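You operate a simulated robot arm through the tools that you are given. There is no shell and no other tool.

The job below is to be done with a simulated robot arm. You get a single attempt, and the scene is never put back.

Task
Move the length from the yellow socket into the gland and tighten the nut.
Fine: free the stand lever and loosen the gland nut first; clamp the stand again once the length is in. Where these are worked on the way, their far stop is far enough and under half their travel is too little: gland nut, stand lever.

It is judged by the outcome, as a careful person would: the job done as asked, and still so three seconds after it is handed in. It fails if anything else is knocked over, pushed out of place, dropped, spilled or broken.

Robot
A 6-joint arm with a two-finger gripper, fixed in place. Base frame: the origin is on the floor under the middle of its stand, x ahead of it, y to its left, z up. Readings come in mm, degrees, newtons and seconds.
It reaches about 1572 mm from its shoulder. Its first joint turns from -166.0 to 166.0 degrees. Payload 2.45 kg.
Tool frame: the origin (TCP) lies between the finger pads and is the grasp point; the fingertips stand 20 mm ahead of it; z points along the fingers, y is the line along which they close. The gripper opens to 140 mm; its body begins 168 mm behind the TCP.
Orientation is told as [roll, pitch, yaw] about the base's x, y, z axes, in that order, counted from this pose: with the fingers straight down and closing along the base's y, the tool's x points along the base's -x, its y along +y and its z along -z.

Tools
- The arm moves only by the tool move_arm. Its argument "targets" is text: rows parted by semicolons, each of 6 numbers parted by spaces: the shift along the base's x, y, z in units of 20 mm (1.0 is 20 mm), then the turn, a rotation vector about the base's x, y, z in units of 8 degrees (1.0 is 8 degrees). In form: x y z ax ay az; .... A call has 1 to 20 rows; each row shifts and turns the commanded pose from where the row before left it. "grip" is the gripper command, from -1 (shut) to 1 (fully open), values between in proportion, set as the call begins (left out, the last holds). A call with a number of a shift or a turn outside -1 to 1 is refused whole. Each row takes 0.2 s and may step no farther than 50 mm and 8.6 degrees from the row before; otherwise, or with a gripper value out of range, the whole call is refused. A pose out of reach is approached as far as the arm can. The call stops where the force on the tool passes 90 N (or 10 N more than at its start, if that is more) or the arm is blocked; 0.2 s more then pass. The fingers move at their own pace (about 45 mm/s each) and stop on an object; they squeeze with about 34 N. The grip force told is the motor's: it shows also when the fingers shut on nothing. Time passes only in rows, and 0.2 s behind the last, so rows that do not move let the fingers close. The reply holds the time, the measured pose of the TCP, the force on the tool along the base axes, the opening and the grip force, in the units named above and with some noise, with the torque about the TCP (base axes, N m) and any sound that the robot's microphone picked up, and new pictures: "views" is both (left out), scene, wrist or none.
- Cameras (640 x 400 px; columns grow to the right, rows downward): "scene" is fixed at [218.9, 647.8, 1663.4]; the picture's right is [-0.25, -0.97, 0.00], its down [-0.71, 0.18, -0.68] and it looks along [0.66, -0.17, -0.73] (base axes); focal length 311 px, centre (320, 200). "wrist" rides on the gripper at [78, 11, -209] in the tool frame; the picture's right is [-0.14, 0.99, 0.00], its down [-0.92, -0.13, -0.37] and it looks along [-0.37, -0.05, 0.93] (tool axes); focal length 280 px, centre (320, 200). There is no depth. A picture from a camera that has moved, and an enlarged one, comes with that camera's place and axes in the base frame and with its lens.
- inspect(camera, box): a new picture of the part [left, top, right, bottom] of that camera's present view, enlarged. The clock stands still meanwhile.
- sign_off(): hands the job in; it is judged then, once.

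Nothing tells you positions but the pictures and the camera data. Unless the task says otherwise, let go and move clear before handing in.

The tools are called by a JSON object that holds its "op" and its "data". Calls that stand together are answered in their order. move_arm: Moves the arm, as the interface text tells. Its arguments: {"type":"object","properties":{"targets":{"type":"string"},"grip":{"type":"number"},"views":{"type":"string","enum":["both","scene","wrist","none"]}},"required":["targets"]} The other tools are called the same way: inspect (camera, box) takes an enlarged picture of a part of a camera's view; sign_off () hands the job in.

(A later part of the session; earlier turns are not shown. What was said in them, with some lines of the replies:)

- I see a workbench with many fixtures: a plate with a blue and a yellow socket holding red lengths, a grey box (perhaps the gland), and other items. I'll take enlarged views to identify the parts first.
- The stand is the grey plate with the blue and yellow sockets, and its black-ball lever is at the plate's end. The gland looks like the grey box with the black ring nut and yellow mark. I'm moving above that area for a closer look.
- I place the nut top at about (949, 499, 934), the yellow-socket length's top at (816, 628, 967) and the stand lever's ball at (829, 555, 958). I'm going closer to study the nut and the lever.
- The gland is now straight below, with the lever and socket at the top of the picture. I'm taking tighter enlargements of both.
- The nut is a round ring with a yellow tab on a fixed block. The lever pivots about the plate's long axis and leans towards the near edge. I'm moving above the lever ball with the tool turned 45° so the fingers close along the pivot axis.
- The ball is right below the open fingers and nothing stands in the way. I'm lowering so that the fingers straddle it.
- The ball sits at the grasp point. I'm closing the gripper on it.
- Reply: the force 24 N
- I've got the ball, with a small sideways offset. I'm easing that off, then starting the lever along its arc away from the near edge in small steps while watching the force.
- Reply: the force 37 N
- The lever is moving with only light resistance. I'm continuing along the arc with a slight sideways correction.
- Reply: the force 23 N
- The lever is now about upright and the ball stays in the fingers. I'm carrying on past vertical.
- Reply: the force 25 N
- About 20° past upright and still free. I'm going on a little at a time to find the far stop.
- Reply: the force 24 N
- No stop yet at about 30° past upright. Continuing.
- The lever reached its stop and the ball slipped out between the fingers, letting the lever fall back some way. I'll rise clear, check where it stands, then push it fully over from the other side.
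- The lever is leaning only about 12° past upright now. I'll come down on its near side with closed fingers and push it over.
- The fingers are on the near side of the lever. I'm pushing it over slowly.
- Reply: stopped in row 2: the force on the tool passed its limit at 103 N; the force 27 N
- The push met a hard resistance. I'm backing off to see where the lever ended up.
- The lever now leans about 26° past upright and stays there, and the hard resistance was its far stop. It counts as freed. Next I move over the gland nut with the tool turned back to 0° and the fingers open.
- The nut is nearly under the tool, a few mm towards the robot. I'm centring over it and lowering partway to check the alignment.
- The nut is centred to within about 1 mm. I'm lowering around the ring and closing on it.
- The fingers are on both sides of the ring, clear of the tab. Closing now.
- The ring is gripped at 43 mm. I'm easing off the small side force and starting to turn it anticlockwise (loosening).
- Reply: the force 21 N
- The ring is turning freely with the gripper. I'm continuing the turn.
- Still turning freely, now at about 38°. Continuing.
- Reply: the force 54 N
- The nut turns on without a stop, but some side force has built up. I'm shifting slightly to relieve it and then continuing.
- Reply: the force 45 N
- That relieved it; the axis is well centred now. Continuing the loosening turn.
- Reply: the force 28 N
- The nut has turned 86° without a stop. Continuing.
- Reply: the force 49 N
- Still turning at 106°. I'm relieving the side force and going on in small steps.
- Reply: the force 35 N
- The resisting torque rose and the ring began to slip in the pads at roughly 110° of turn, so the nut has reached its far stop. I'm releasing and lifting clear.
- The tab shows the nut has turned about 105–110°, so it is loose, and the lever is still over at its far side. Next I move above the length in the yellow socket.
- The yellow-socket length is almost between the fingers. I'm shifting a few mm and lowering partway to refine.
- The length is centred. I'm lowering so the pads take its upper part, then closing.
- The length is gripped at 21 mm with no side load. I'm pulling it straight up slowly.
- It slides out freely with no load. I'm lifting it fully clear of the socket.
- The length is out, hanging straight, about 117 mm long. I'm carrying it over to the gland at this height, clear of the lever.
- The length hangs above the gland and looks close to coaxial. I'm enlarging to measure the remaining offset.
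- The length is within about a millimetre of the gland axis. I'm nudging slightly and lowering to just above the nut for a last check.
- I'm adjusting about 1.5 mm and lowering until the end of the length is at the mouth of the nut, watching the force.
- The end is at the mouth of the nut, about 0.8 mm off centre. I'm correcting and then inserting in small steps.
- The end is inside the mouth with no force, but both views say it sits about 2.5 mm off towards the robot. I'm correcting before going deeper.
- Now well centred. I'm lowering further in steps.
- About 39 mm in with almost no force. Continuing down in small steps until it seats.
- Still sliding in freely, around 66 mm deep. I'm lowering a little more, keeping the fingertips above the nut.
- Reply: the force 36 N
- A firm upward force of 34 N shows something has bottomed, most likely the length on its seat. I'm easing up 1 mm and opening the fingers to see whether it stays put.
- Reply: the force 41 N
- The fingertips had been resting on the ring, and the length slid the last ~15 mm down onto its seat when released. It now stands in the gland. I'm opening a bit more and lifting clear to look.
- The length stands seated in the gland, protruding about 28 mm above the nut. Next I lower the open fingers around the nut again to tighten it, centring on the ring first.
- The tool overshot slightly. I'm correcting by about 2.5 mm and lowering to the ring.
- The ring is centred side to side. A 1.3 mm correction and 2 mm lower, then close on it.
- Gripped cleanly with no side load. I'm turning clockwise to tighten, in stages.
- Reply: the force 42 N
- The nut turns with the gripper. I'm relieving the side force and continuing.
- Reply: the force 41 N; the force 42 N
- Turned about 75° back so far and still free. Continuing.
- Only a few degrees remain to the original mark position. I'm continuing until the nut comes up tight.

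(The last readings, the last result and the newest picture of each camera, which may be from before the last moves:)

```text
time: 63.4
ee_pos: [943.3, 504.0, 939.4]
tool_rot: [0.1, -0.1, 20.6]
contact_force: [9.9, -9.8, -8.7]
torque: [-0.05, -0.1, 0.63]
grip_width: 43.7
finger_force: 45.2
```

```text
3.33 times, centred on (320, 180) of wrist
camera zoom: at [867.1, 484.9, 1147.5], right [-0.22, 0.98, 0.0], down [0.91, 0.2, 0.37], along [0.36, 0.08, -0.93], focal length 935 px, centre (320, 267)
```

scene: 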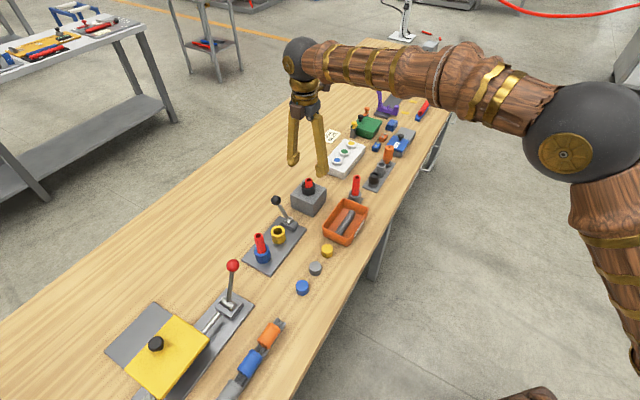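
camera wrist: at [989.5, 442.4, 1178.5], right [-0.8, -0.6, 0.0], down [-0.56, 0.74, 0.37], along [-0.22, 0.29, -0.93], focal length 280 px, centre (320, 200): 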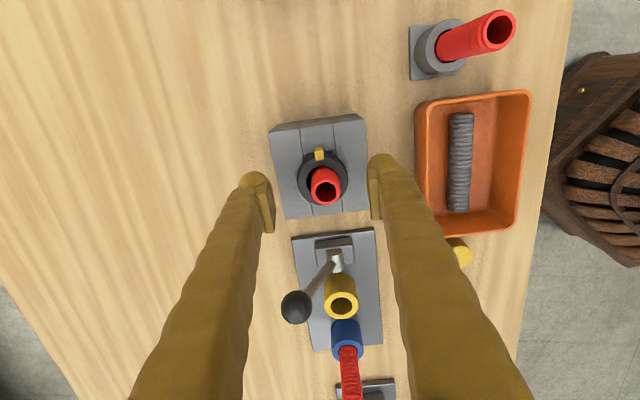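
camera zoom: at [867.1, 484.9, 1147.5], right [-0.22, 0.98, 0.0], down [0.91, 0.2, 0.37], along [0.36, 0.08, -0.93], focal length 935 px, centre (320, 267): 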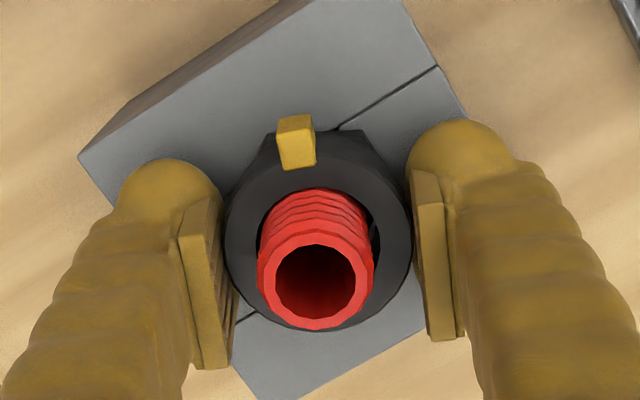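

The resisting torque is rising and the mark is back at its original position. A little more turn to make sure it is hard against its stop.

{"op": "move_arm", "data": {"targets": "0 0 0 0 0 -0.5;0 0 0 0 0 -0.5;0 0 0 0 0 0", "grip": -1, "views": "none"}}

{"op": "inspect", "data": {"camera": "wrist", "box": [260, 120, 380, 240]}}

```text
time: 64.2
ee_pos: [943.3, 502.6, 938.6]
tool_rot: [0.0, -0.2, 12.6]
contact_force: [7.4, -12.2, -1.4]
torque: [-0.12, -0.06, 0.32]
grip_width: 43.0
finger_force: 44.9
```

```text
3.33 times, centred on (320, 180) of wrist
camera zoom: at [865.3, 495.2, 1147.9], right [-0.08, 1.0, 0.0], down [0.93, 0.07, 0.37], along [0.37, 0.03, -0.93], focal length 935 px, centre (320, 267)
```

zoom: 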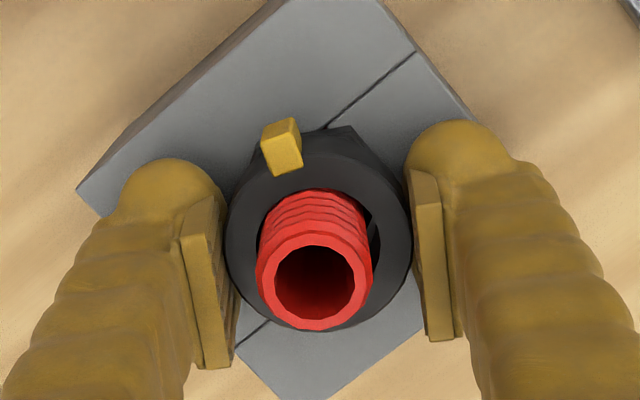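

The ring now slips in the pads while the mark stays at its original angle, so the nut is tight against its stop. I'm releasing and lifting clear.

{"op": "move_arm", "data": {"targets": "0 0 0 0 0 0;0 0 0 0 0 0;0 0 0 0 0 0;0 0 1 0 0 0;0 0 1 0 0 0;0 0 1 0 0 0;0 0 1 0 0 0;0 0 1 0 0 0", "grip": 0.1, "views": "both"}}

{"op": "inspect", "data": {"camera": "scene", "box": [250, 165, 340, 255]}}

{"op": "inspect", "data": {"camera": "wrist", "box": [260, 100, 380, 220]}}

```text
time: 66.0
ee_pos: [944.1, 505.1, 1039.6]
tool_rot: [0.1, 0.1, 12.5]
contact_force: [0.5, -0.8, -0.8]
torque: [-0.05, -0.01, 0.02]
grip_width: 77.3
finger_force: 0.0
camera wrist: at [866.9, 497.4, 1247.3], right [-0.08, 1.0, 0.0], down [0.93, 0.08, 0.37], along [0.37, 0.03, -0.93], focal length 280 px, centre (320, 200)
```

scene: 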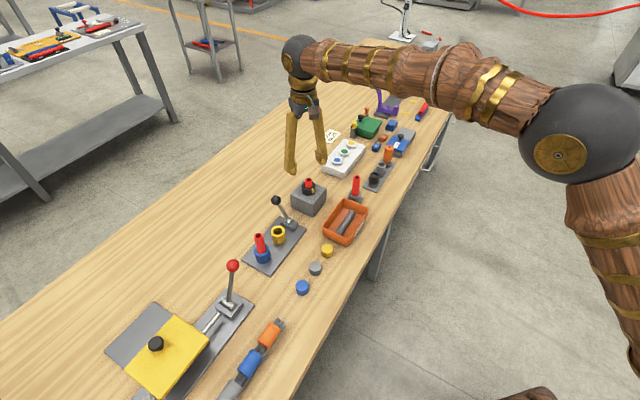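
wrist: 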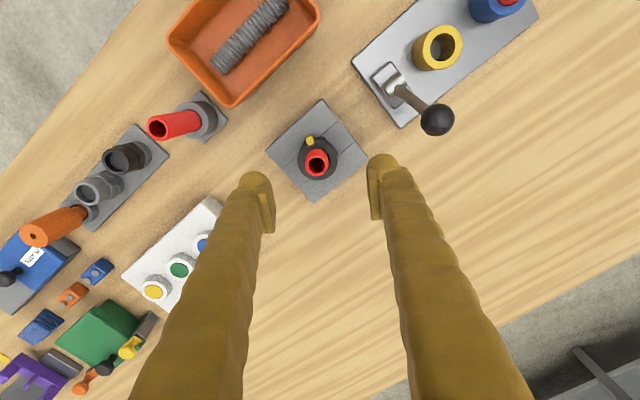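

```text
4.44 times, centred on (295, 210) of scene
camera zoom: at [218.9, 647.8, 1663.4], right [-0.25, -0.97, 0.0], down [-0.71, 0.18, -0.68], along [0.66, -0.17, -0.73], focal length 1382 px, centre (431, 156)
```

zoom: 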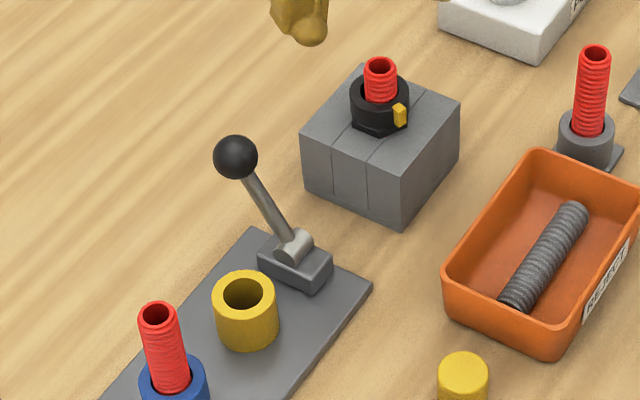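

```text
3.33 times, centred on (320, 160) of wrist
camera zoom: at [866.9, 497.4, 1247.3], right [-0.08, 1.0, 0.0], down [0.93, 0.08, 0.37], along [0.37, 0.03, -0.93], focal length 935 px, centre (320, 333)
```

zoom: 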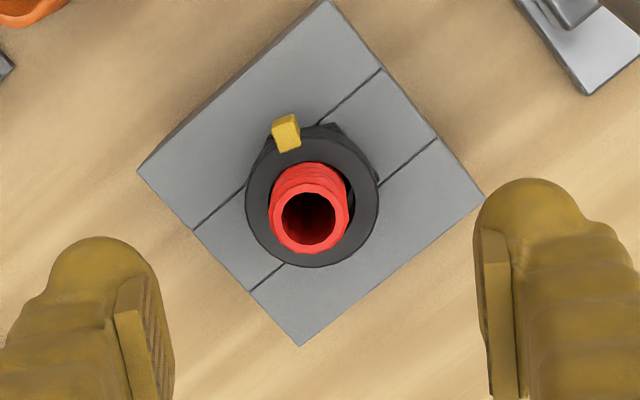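

The nut is tight with the length in it and the mark back where it was. The last step is to re-clamp the stand lever, so I'm moving with closed fingers to the far side of the lever ball.

{"op": "move_arm", "data": {"targets": "-0.157 0.906 0 0 0 0.508;-0.157 0.906 0 0 0 0.508;-0.157 0.906 0 0 0 0.508;-0.157 0.906 0 0 0 0.508;-0.157 0.906 0 0 0 0.508;-0.157 0.906 0 0 0 0.508;-0.157 0.906 0 0 0 0.508;-0.157 0.906 0 0 0 0.508;0 0 0 0 0 0", "grip": -1, "views": "both"}}

{"op": "inspect", "data": {"camera": "wrist", "box": [240, 60, 440, 260]}}

```text
time: 68.0
ee_pos: [918.3, 650.0, 1037.3]
tool_rot: [0.1, -0.1, 45.1]
contact_force: [0.4, 0.5, -0.1]
torque: [0.01, -0.01, 0.0]
grip_width: 0.0
finger_force: 29.3
camera wrist: at [856.9, 600.0, 1246.8], right [-0.6, 0.8, 0.0], down [0.74, 0.56, 0.37], along [0.29, 0.23, -0.93], focal length 280 px, centre (320, 200)
```

scene: 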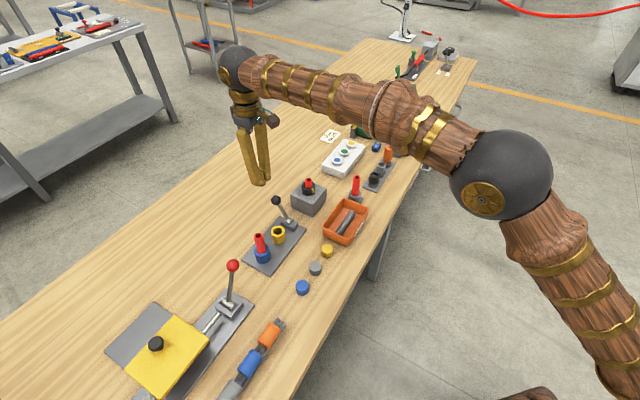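
wrist: 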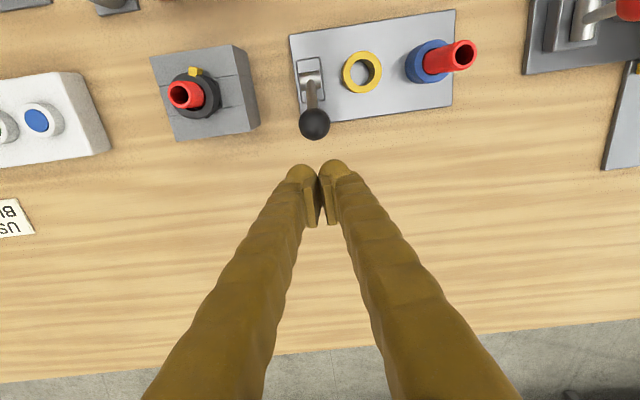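

```text
2.00 times, centred on (340, 160) of wrist
camera zoom: at [856.9, 600.0, 1246.8], right [-0.6, 0.8, 0.0], down [0.74, 0.56, 0.37], along [0.29, 0.23, -0.93], focal length 561 px, centre (280, 280)
```

zoom: 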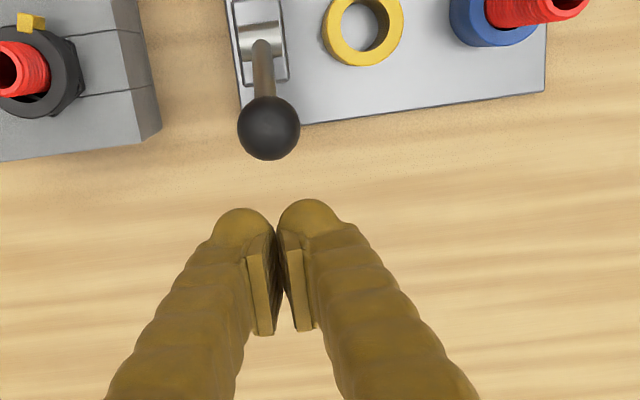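

The ball is straight ahead of the closed fingers, about 45 mm away. I'm lowering to its height.

{"op": "move_arm", "data": {"targets": "0.035 -0.035 -0.98 0 0 0;0.035 -0.035 -0.98 0 0 0;0 0 -0.98 0 0 0;0 0 -0.98 0 0 0;0 0 0 0 0 0", "grip": -1, "views": "wrist"}}

{"op": "inspect", "data": {"camera": "scene", "box": [240, 165, 340, 265]}}

```text
time: 69.2
ee_pos: [920.4, 646.1, 960.8]
tool_rot: [0.1, -0.2, 45.1]
contact_force: [0.8, 0.7, -1.1]
torque: [-0.03, 0.0, -0.01]
grip_width: 0.2
finger_force: 29.8
camera wrist: at [857.8, 598.0, 1169.3], right [-0.6, 0.8, 0.0], down [0.74, 0.56, 0.37], along [0.29, 0.23, -0.93], focal length 280 px, centre (320, 200)
```

wrist: 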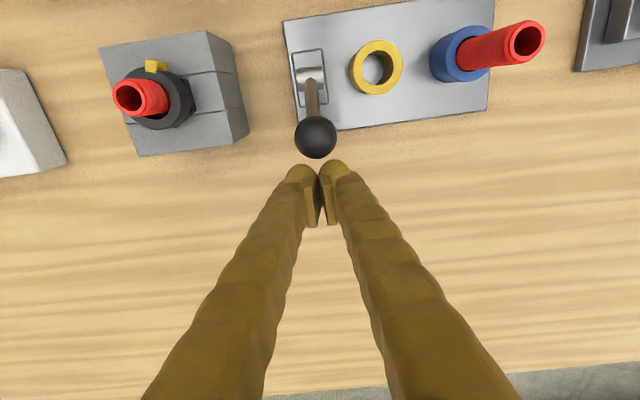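

```text
4.00 times, centred on (290, 215) of scene
camera zoom: at [218.9, 647.8, 1663.4], right [-0.25, -0.97, 0.0], down [-0.71, 0.18, -0.68], along [0.66, -0.17, -0.73], focal length 1244 px, centre (440, 140)
```

zoom: 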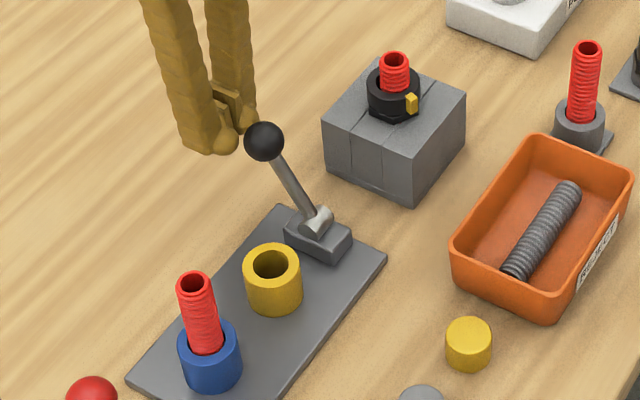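

I'm pushing the lever back towards the near edge in steps.

{"op": "move_arm", "data": {"targets": "-0.25 -0.25 0 0 0 0;-0.25 -0.25 0 0 0 0;-0.25 -0.25 0 0 0 0;-0.25 -0.25 0 0 0 0;-0.25 -0.25 0 0 0 0;-0.25 -0.25 0 0 0 0", "grip": -1, "views": "wrist"}}

{"op": "inspect", "data": {"camera": "scene", "box": [240, 165, 340, 265]}}

```text
time: 70.6
ee_pos: [888.1, 617.9, 961.5]
tool_rot: [0.1, 0.0, 45.1]
contact_force: [1.1, -1.0, -0.1]
torque: [-0.03, 0.01, 0.01]
grip_width: 0.0
finger_force: 29.3
camera wrist: at [825.7, 568.6, 1170.0], right [-0.6, 0.8, 0.0], down [0.74, 0.56, 0.37], along [0.29, 0.22, -0.93], focal length 280 px, centre (320, 200)
```

wrist: 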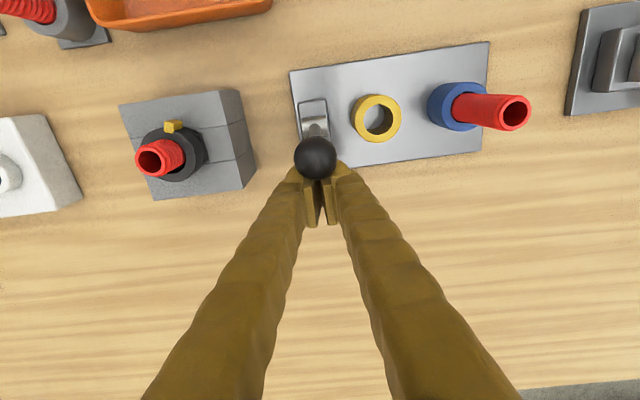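

```text
4.00 times, centred on (290, 215) of scene
camera zoom: at [218.9, 647.8, 1663.4], right [-0.25, -0.97, 0.0], down [-0.71, 0.18, -0.68], along [0.66, -0.17, -0.73], focal length 1244 px, centre (440, 140)
```

zoom: 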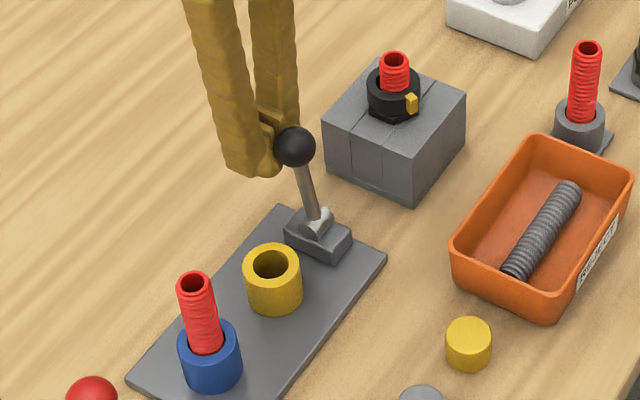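

The lever is following. Continuing.

{"op": "move_arm", "data": {"targets": "-0.25 -0.25 0 0 0 0;-0.25 -0.25 0 0 0 0;-0.25 -0.25 0 0 0 0;-0.25 -0.25 0 0 0 0", "grip": -1, "views": "wrist"}}

{"op": "inspect", "data": {"camera": "scene", "box": [240, 165, 340, 265]}}

```text
time: 71.6
ee_pos: [868.5, 597.3, 959.8]
tool_rot: [0.2, -0.1, 45.1]
contact_force: [-0.3, 0.0, 0.4]
torque: [-0.02, 0.02, -0.03]
grip_width: 0.0
finger_force: 29.8
camera wrist: at [807.4, 548.0, 1169.1], right [-0.6, 0.8, 0.0], down [0.74, 0.56, 0.37], along [0.29, 0.22, -0.93], focal length 280 px, centre (320, 200)
```

wrist: 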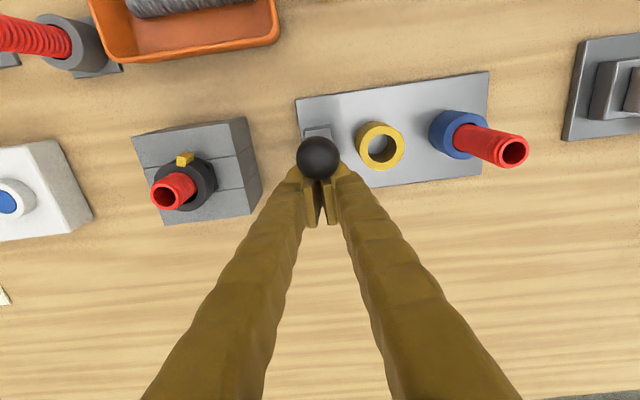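

```text
4.00 times, centred on (290, 215) of scene
camera zoom: at [218.9, 647.8, 1663.4], right [-0.25, -0.97, 0.0], down [-0.71, 0.18, -0.68], along [0.66, -0.17, -0.73], focal length 1244 px, centre (440, 140)
```

zoom: 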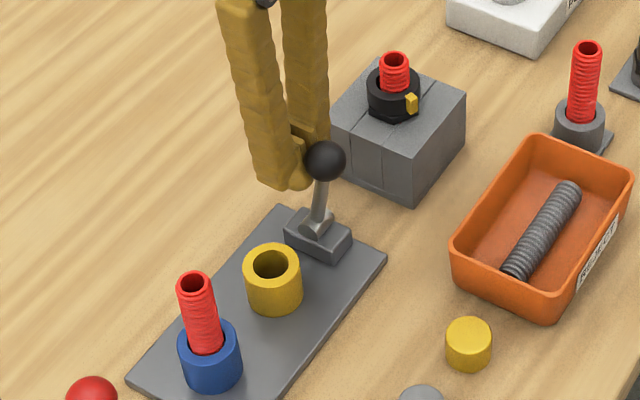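

{"op": "move_arm", "data": {"targets": "-0.25 -0.25 0 0 0 0;-0.25 -0.25 0 0 0 0;-0.2 -0.2 0 0 0 0;-0.1 -0.1 0 0 0 0", "grip": -1, "views": "wrist"}}

{"op": "inspect", "data": {"camera": "scene", "box": [240, 165, 340, 265]}}

```text
time: 72.6
ee_pos: [853.4, 579.3, 960.3]
tool_rot: [0.2, 0.0, 45.0]
contact_force: [0.1, 0.5, -0.2]
torque: [0.01, -0.04, -0.04]
grip_width: 0.0
finger_force: 29.4
camera wrist: at [791.3, 531.7, 1168.8], right [-0.6, 0.8, 0.0], down [0.74, 0.56, 0.37], along [0.29, 0.22, -0.93], focal length 280 px, centre (320, 200)
```

wrist: 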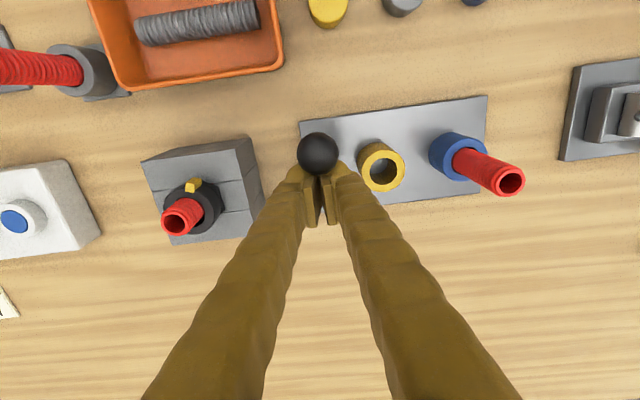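

```text
4.00 times, centred on (290, 215) of scene
camera zoom: at [218.9, 647.8, 1663.4], right [-0.25, -0.97, 0.0], down [-0.71, 0.18, -0.68], along [0.66, -0.17, -0.73], focal length 1244 px, centre (440, 140)
```

zoom: 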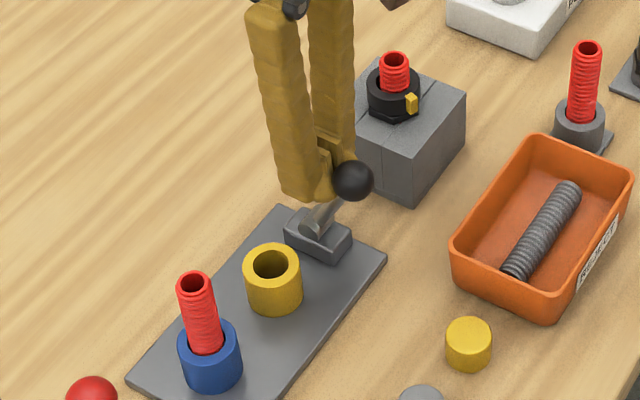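

Nearly back to where it began. I'm finishing with small steps until it meets its stop.

{"op": "move_arm", "data": {"targets": "-0.07 -0.07 0 0 0 0;-0.07 -0.07 0 0 0 0;0 0 0 0 0 0", "grip": -1, "views": "none"}}

{"op": "inspect", "data": {"camera": "scene", "box": [240, 165, 340, 265]}}

```text
time: 73.4
ee_pos: [851.1, 577.9, 959.9]
tool_rot: [0.1, -0.1, 45.1]
contact_force: [13.4, 19.6, -8.6]
torque: [0.13, -0.34, -0.24]
grip_width: 0.0
finger_force: 29.5
```

```text
4.00 times, centred on (290, 215) of scene
camera zoom: at [218.9, 647.8, 1663.4], right [-0.25, -0.97, 0.0], down [-0.71, 0.18, -0.68], along [0.66, -0.17, -0.73], focal length 1244 px, centre (440, 140)
```

zoom: 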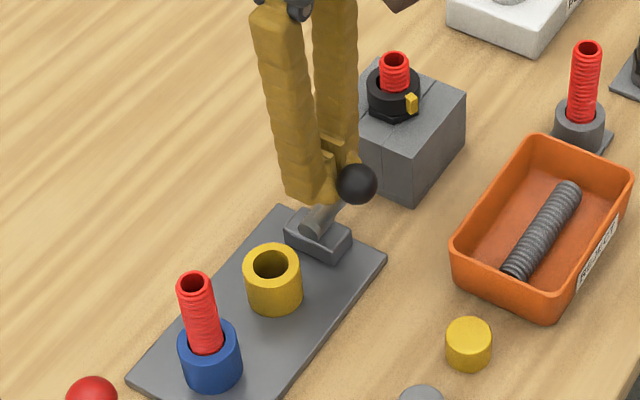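

The ball is back at its original place and the stop is felt at 23 N. One more tiny push to seat it firmly.

{"op": "move_arm", "data": {"targets": "-0.04 -0.04 0 0 0 0;0 0 0 0 0 0", "grip": -1, "views": "none"}}

```text
time: 74.0
ee_pos: [850.4, 577.4, 959.7]
tool_rot: [0.1, 0.0, 45.1]
contact_force: [31.5, 30.2, -10.1]
torque: [0.17, -0.54, -0.21]
grip_width: 0.1
finger_force: 29.4
```

The lever is hard against its clamped stop (about 44 N). I'm backing straight off it and rising clear to check everything.

{"op": "move_arm", "data": {"targets": "0.3 0.3 0 0 0 0;0.7 0.7 0 0 0 0;0.5 0.5 0.3 0 0 0;0 0 1 0 0 0;0 0 1 0 0 0;0 0 1 0 0 0;0 0 1 0 0 0;0 0 1 0 0 0;0 0 1 0 0 0;0 0 0 0 0 0", "grip": -1, "views": "both"}}

{"op": "inspect", "data": {"camera": "scene", "box": [240, 165, 340, 265]}}

{"op": "inspect", "data": {"camera": "wrist", "box": [120, 0, 440, 200]}}

```text
time: 76.2
ee_pos: [879.9, 604.8, 1086.5]
tool_rot: [0.2, 0.0, 45.1]
contact_force: [1.1, -0.4, 0.7]
torque: [0.01, -0.02, 0.0]
grip_width: 0.0
finger_force: 29.3
camera wrist: at [817.8, 556.3, 1295.3], right [-0.6, 0.8, 0.0], down [0.74, 0.56, 0.37], along [0.29, 0.22, -0.93], focal length 280 px, centre (320, 200)
```

scene: 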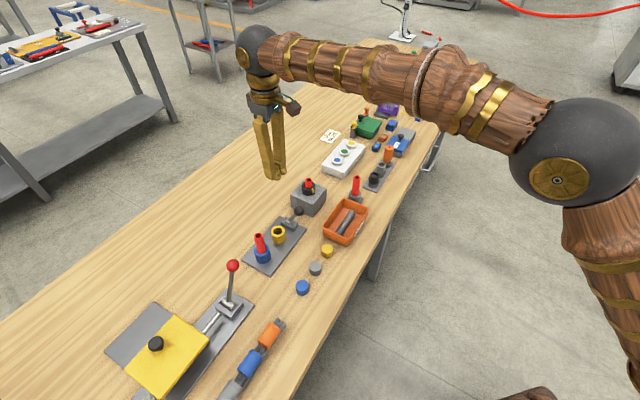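
wrist: 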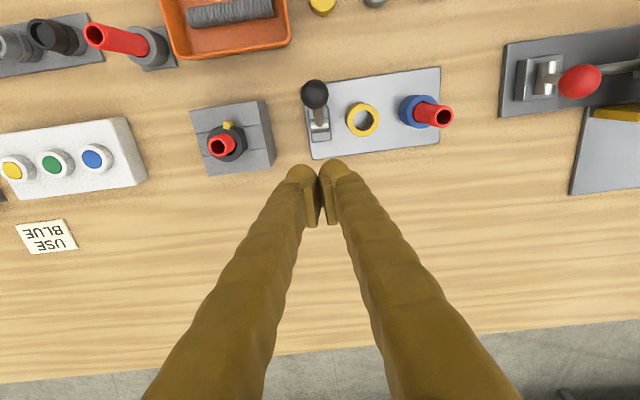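

```text
4.00 times, centred on (290, 215) of scene
camera zoom: at [218.9, 647.8, 1663.4], right [-0.25, -0.97, 0.0], down [-0.71, 0.18, -0.68], along [0.66, -0.17, -0.73], focal length 1244 px, centre (440, 140)
```

zoom: 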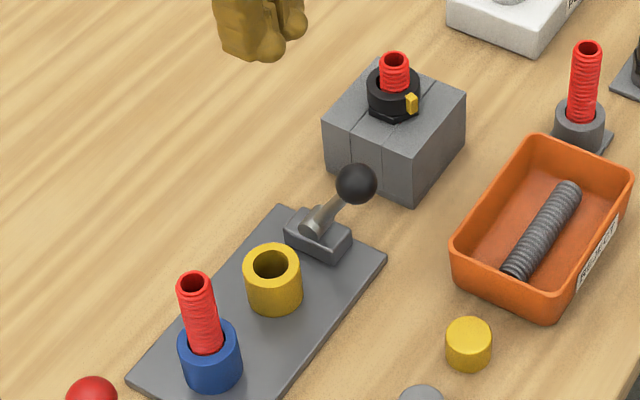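

```text
2.00 times, centred on (280, 100) of wrist
camera zoom: at [817.8, 556.3, 1295.3], right [-0.6, 0.8, 0.0], down [0.74, 0.56, 0.37], along [0.29, 0.22, -0.93], focal length 561 px, centre (400, 400)
```

zoom: 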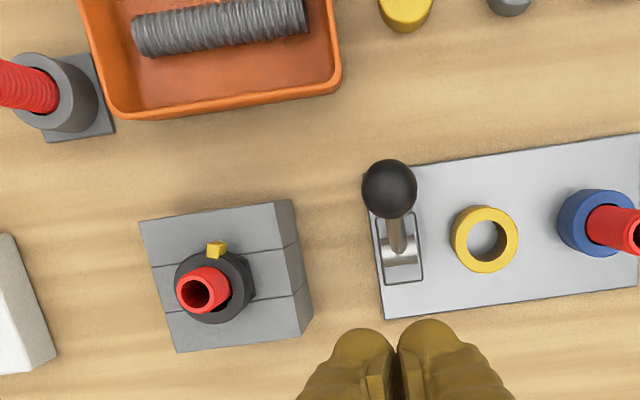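

The length stands in the gland with the nut tight and its mark back at the original angle. The lever is back at its clamped position, the other items look undisturbed, and the gripper is empty and clear. Handing in.

{"op": "sign_off", "data": {}}

```text
The job is handed in.
```

The length from the yellow socket is now seated in the gland, and the nut is tightened on it. I've handed the job in but haven't had the result yet.

- **Stand lever:** I freed it to its far stop before pulling the length. Afterwards I pushed it back to its clamped stop, and it sits where it started.
- **Gland nut:** I loosened it about 105–110°, to its far stop. Once the length was in, I tightened it until it stopped, with the yellow mark back at its original angle.
- **Length:** it protrudes about 28 mm above the nut. It slid the last 15 mm or so onto its seat when I let go, because the fingertips had met the nut ring first.

During the first lever push the arm stopped itself at 103 N against the lever's far stop. Nothing moved out of place, and the last pictures show nothing else disturbed. The gripper is empty and clear of the bench items.
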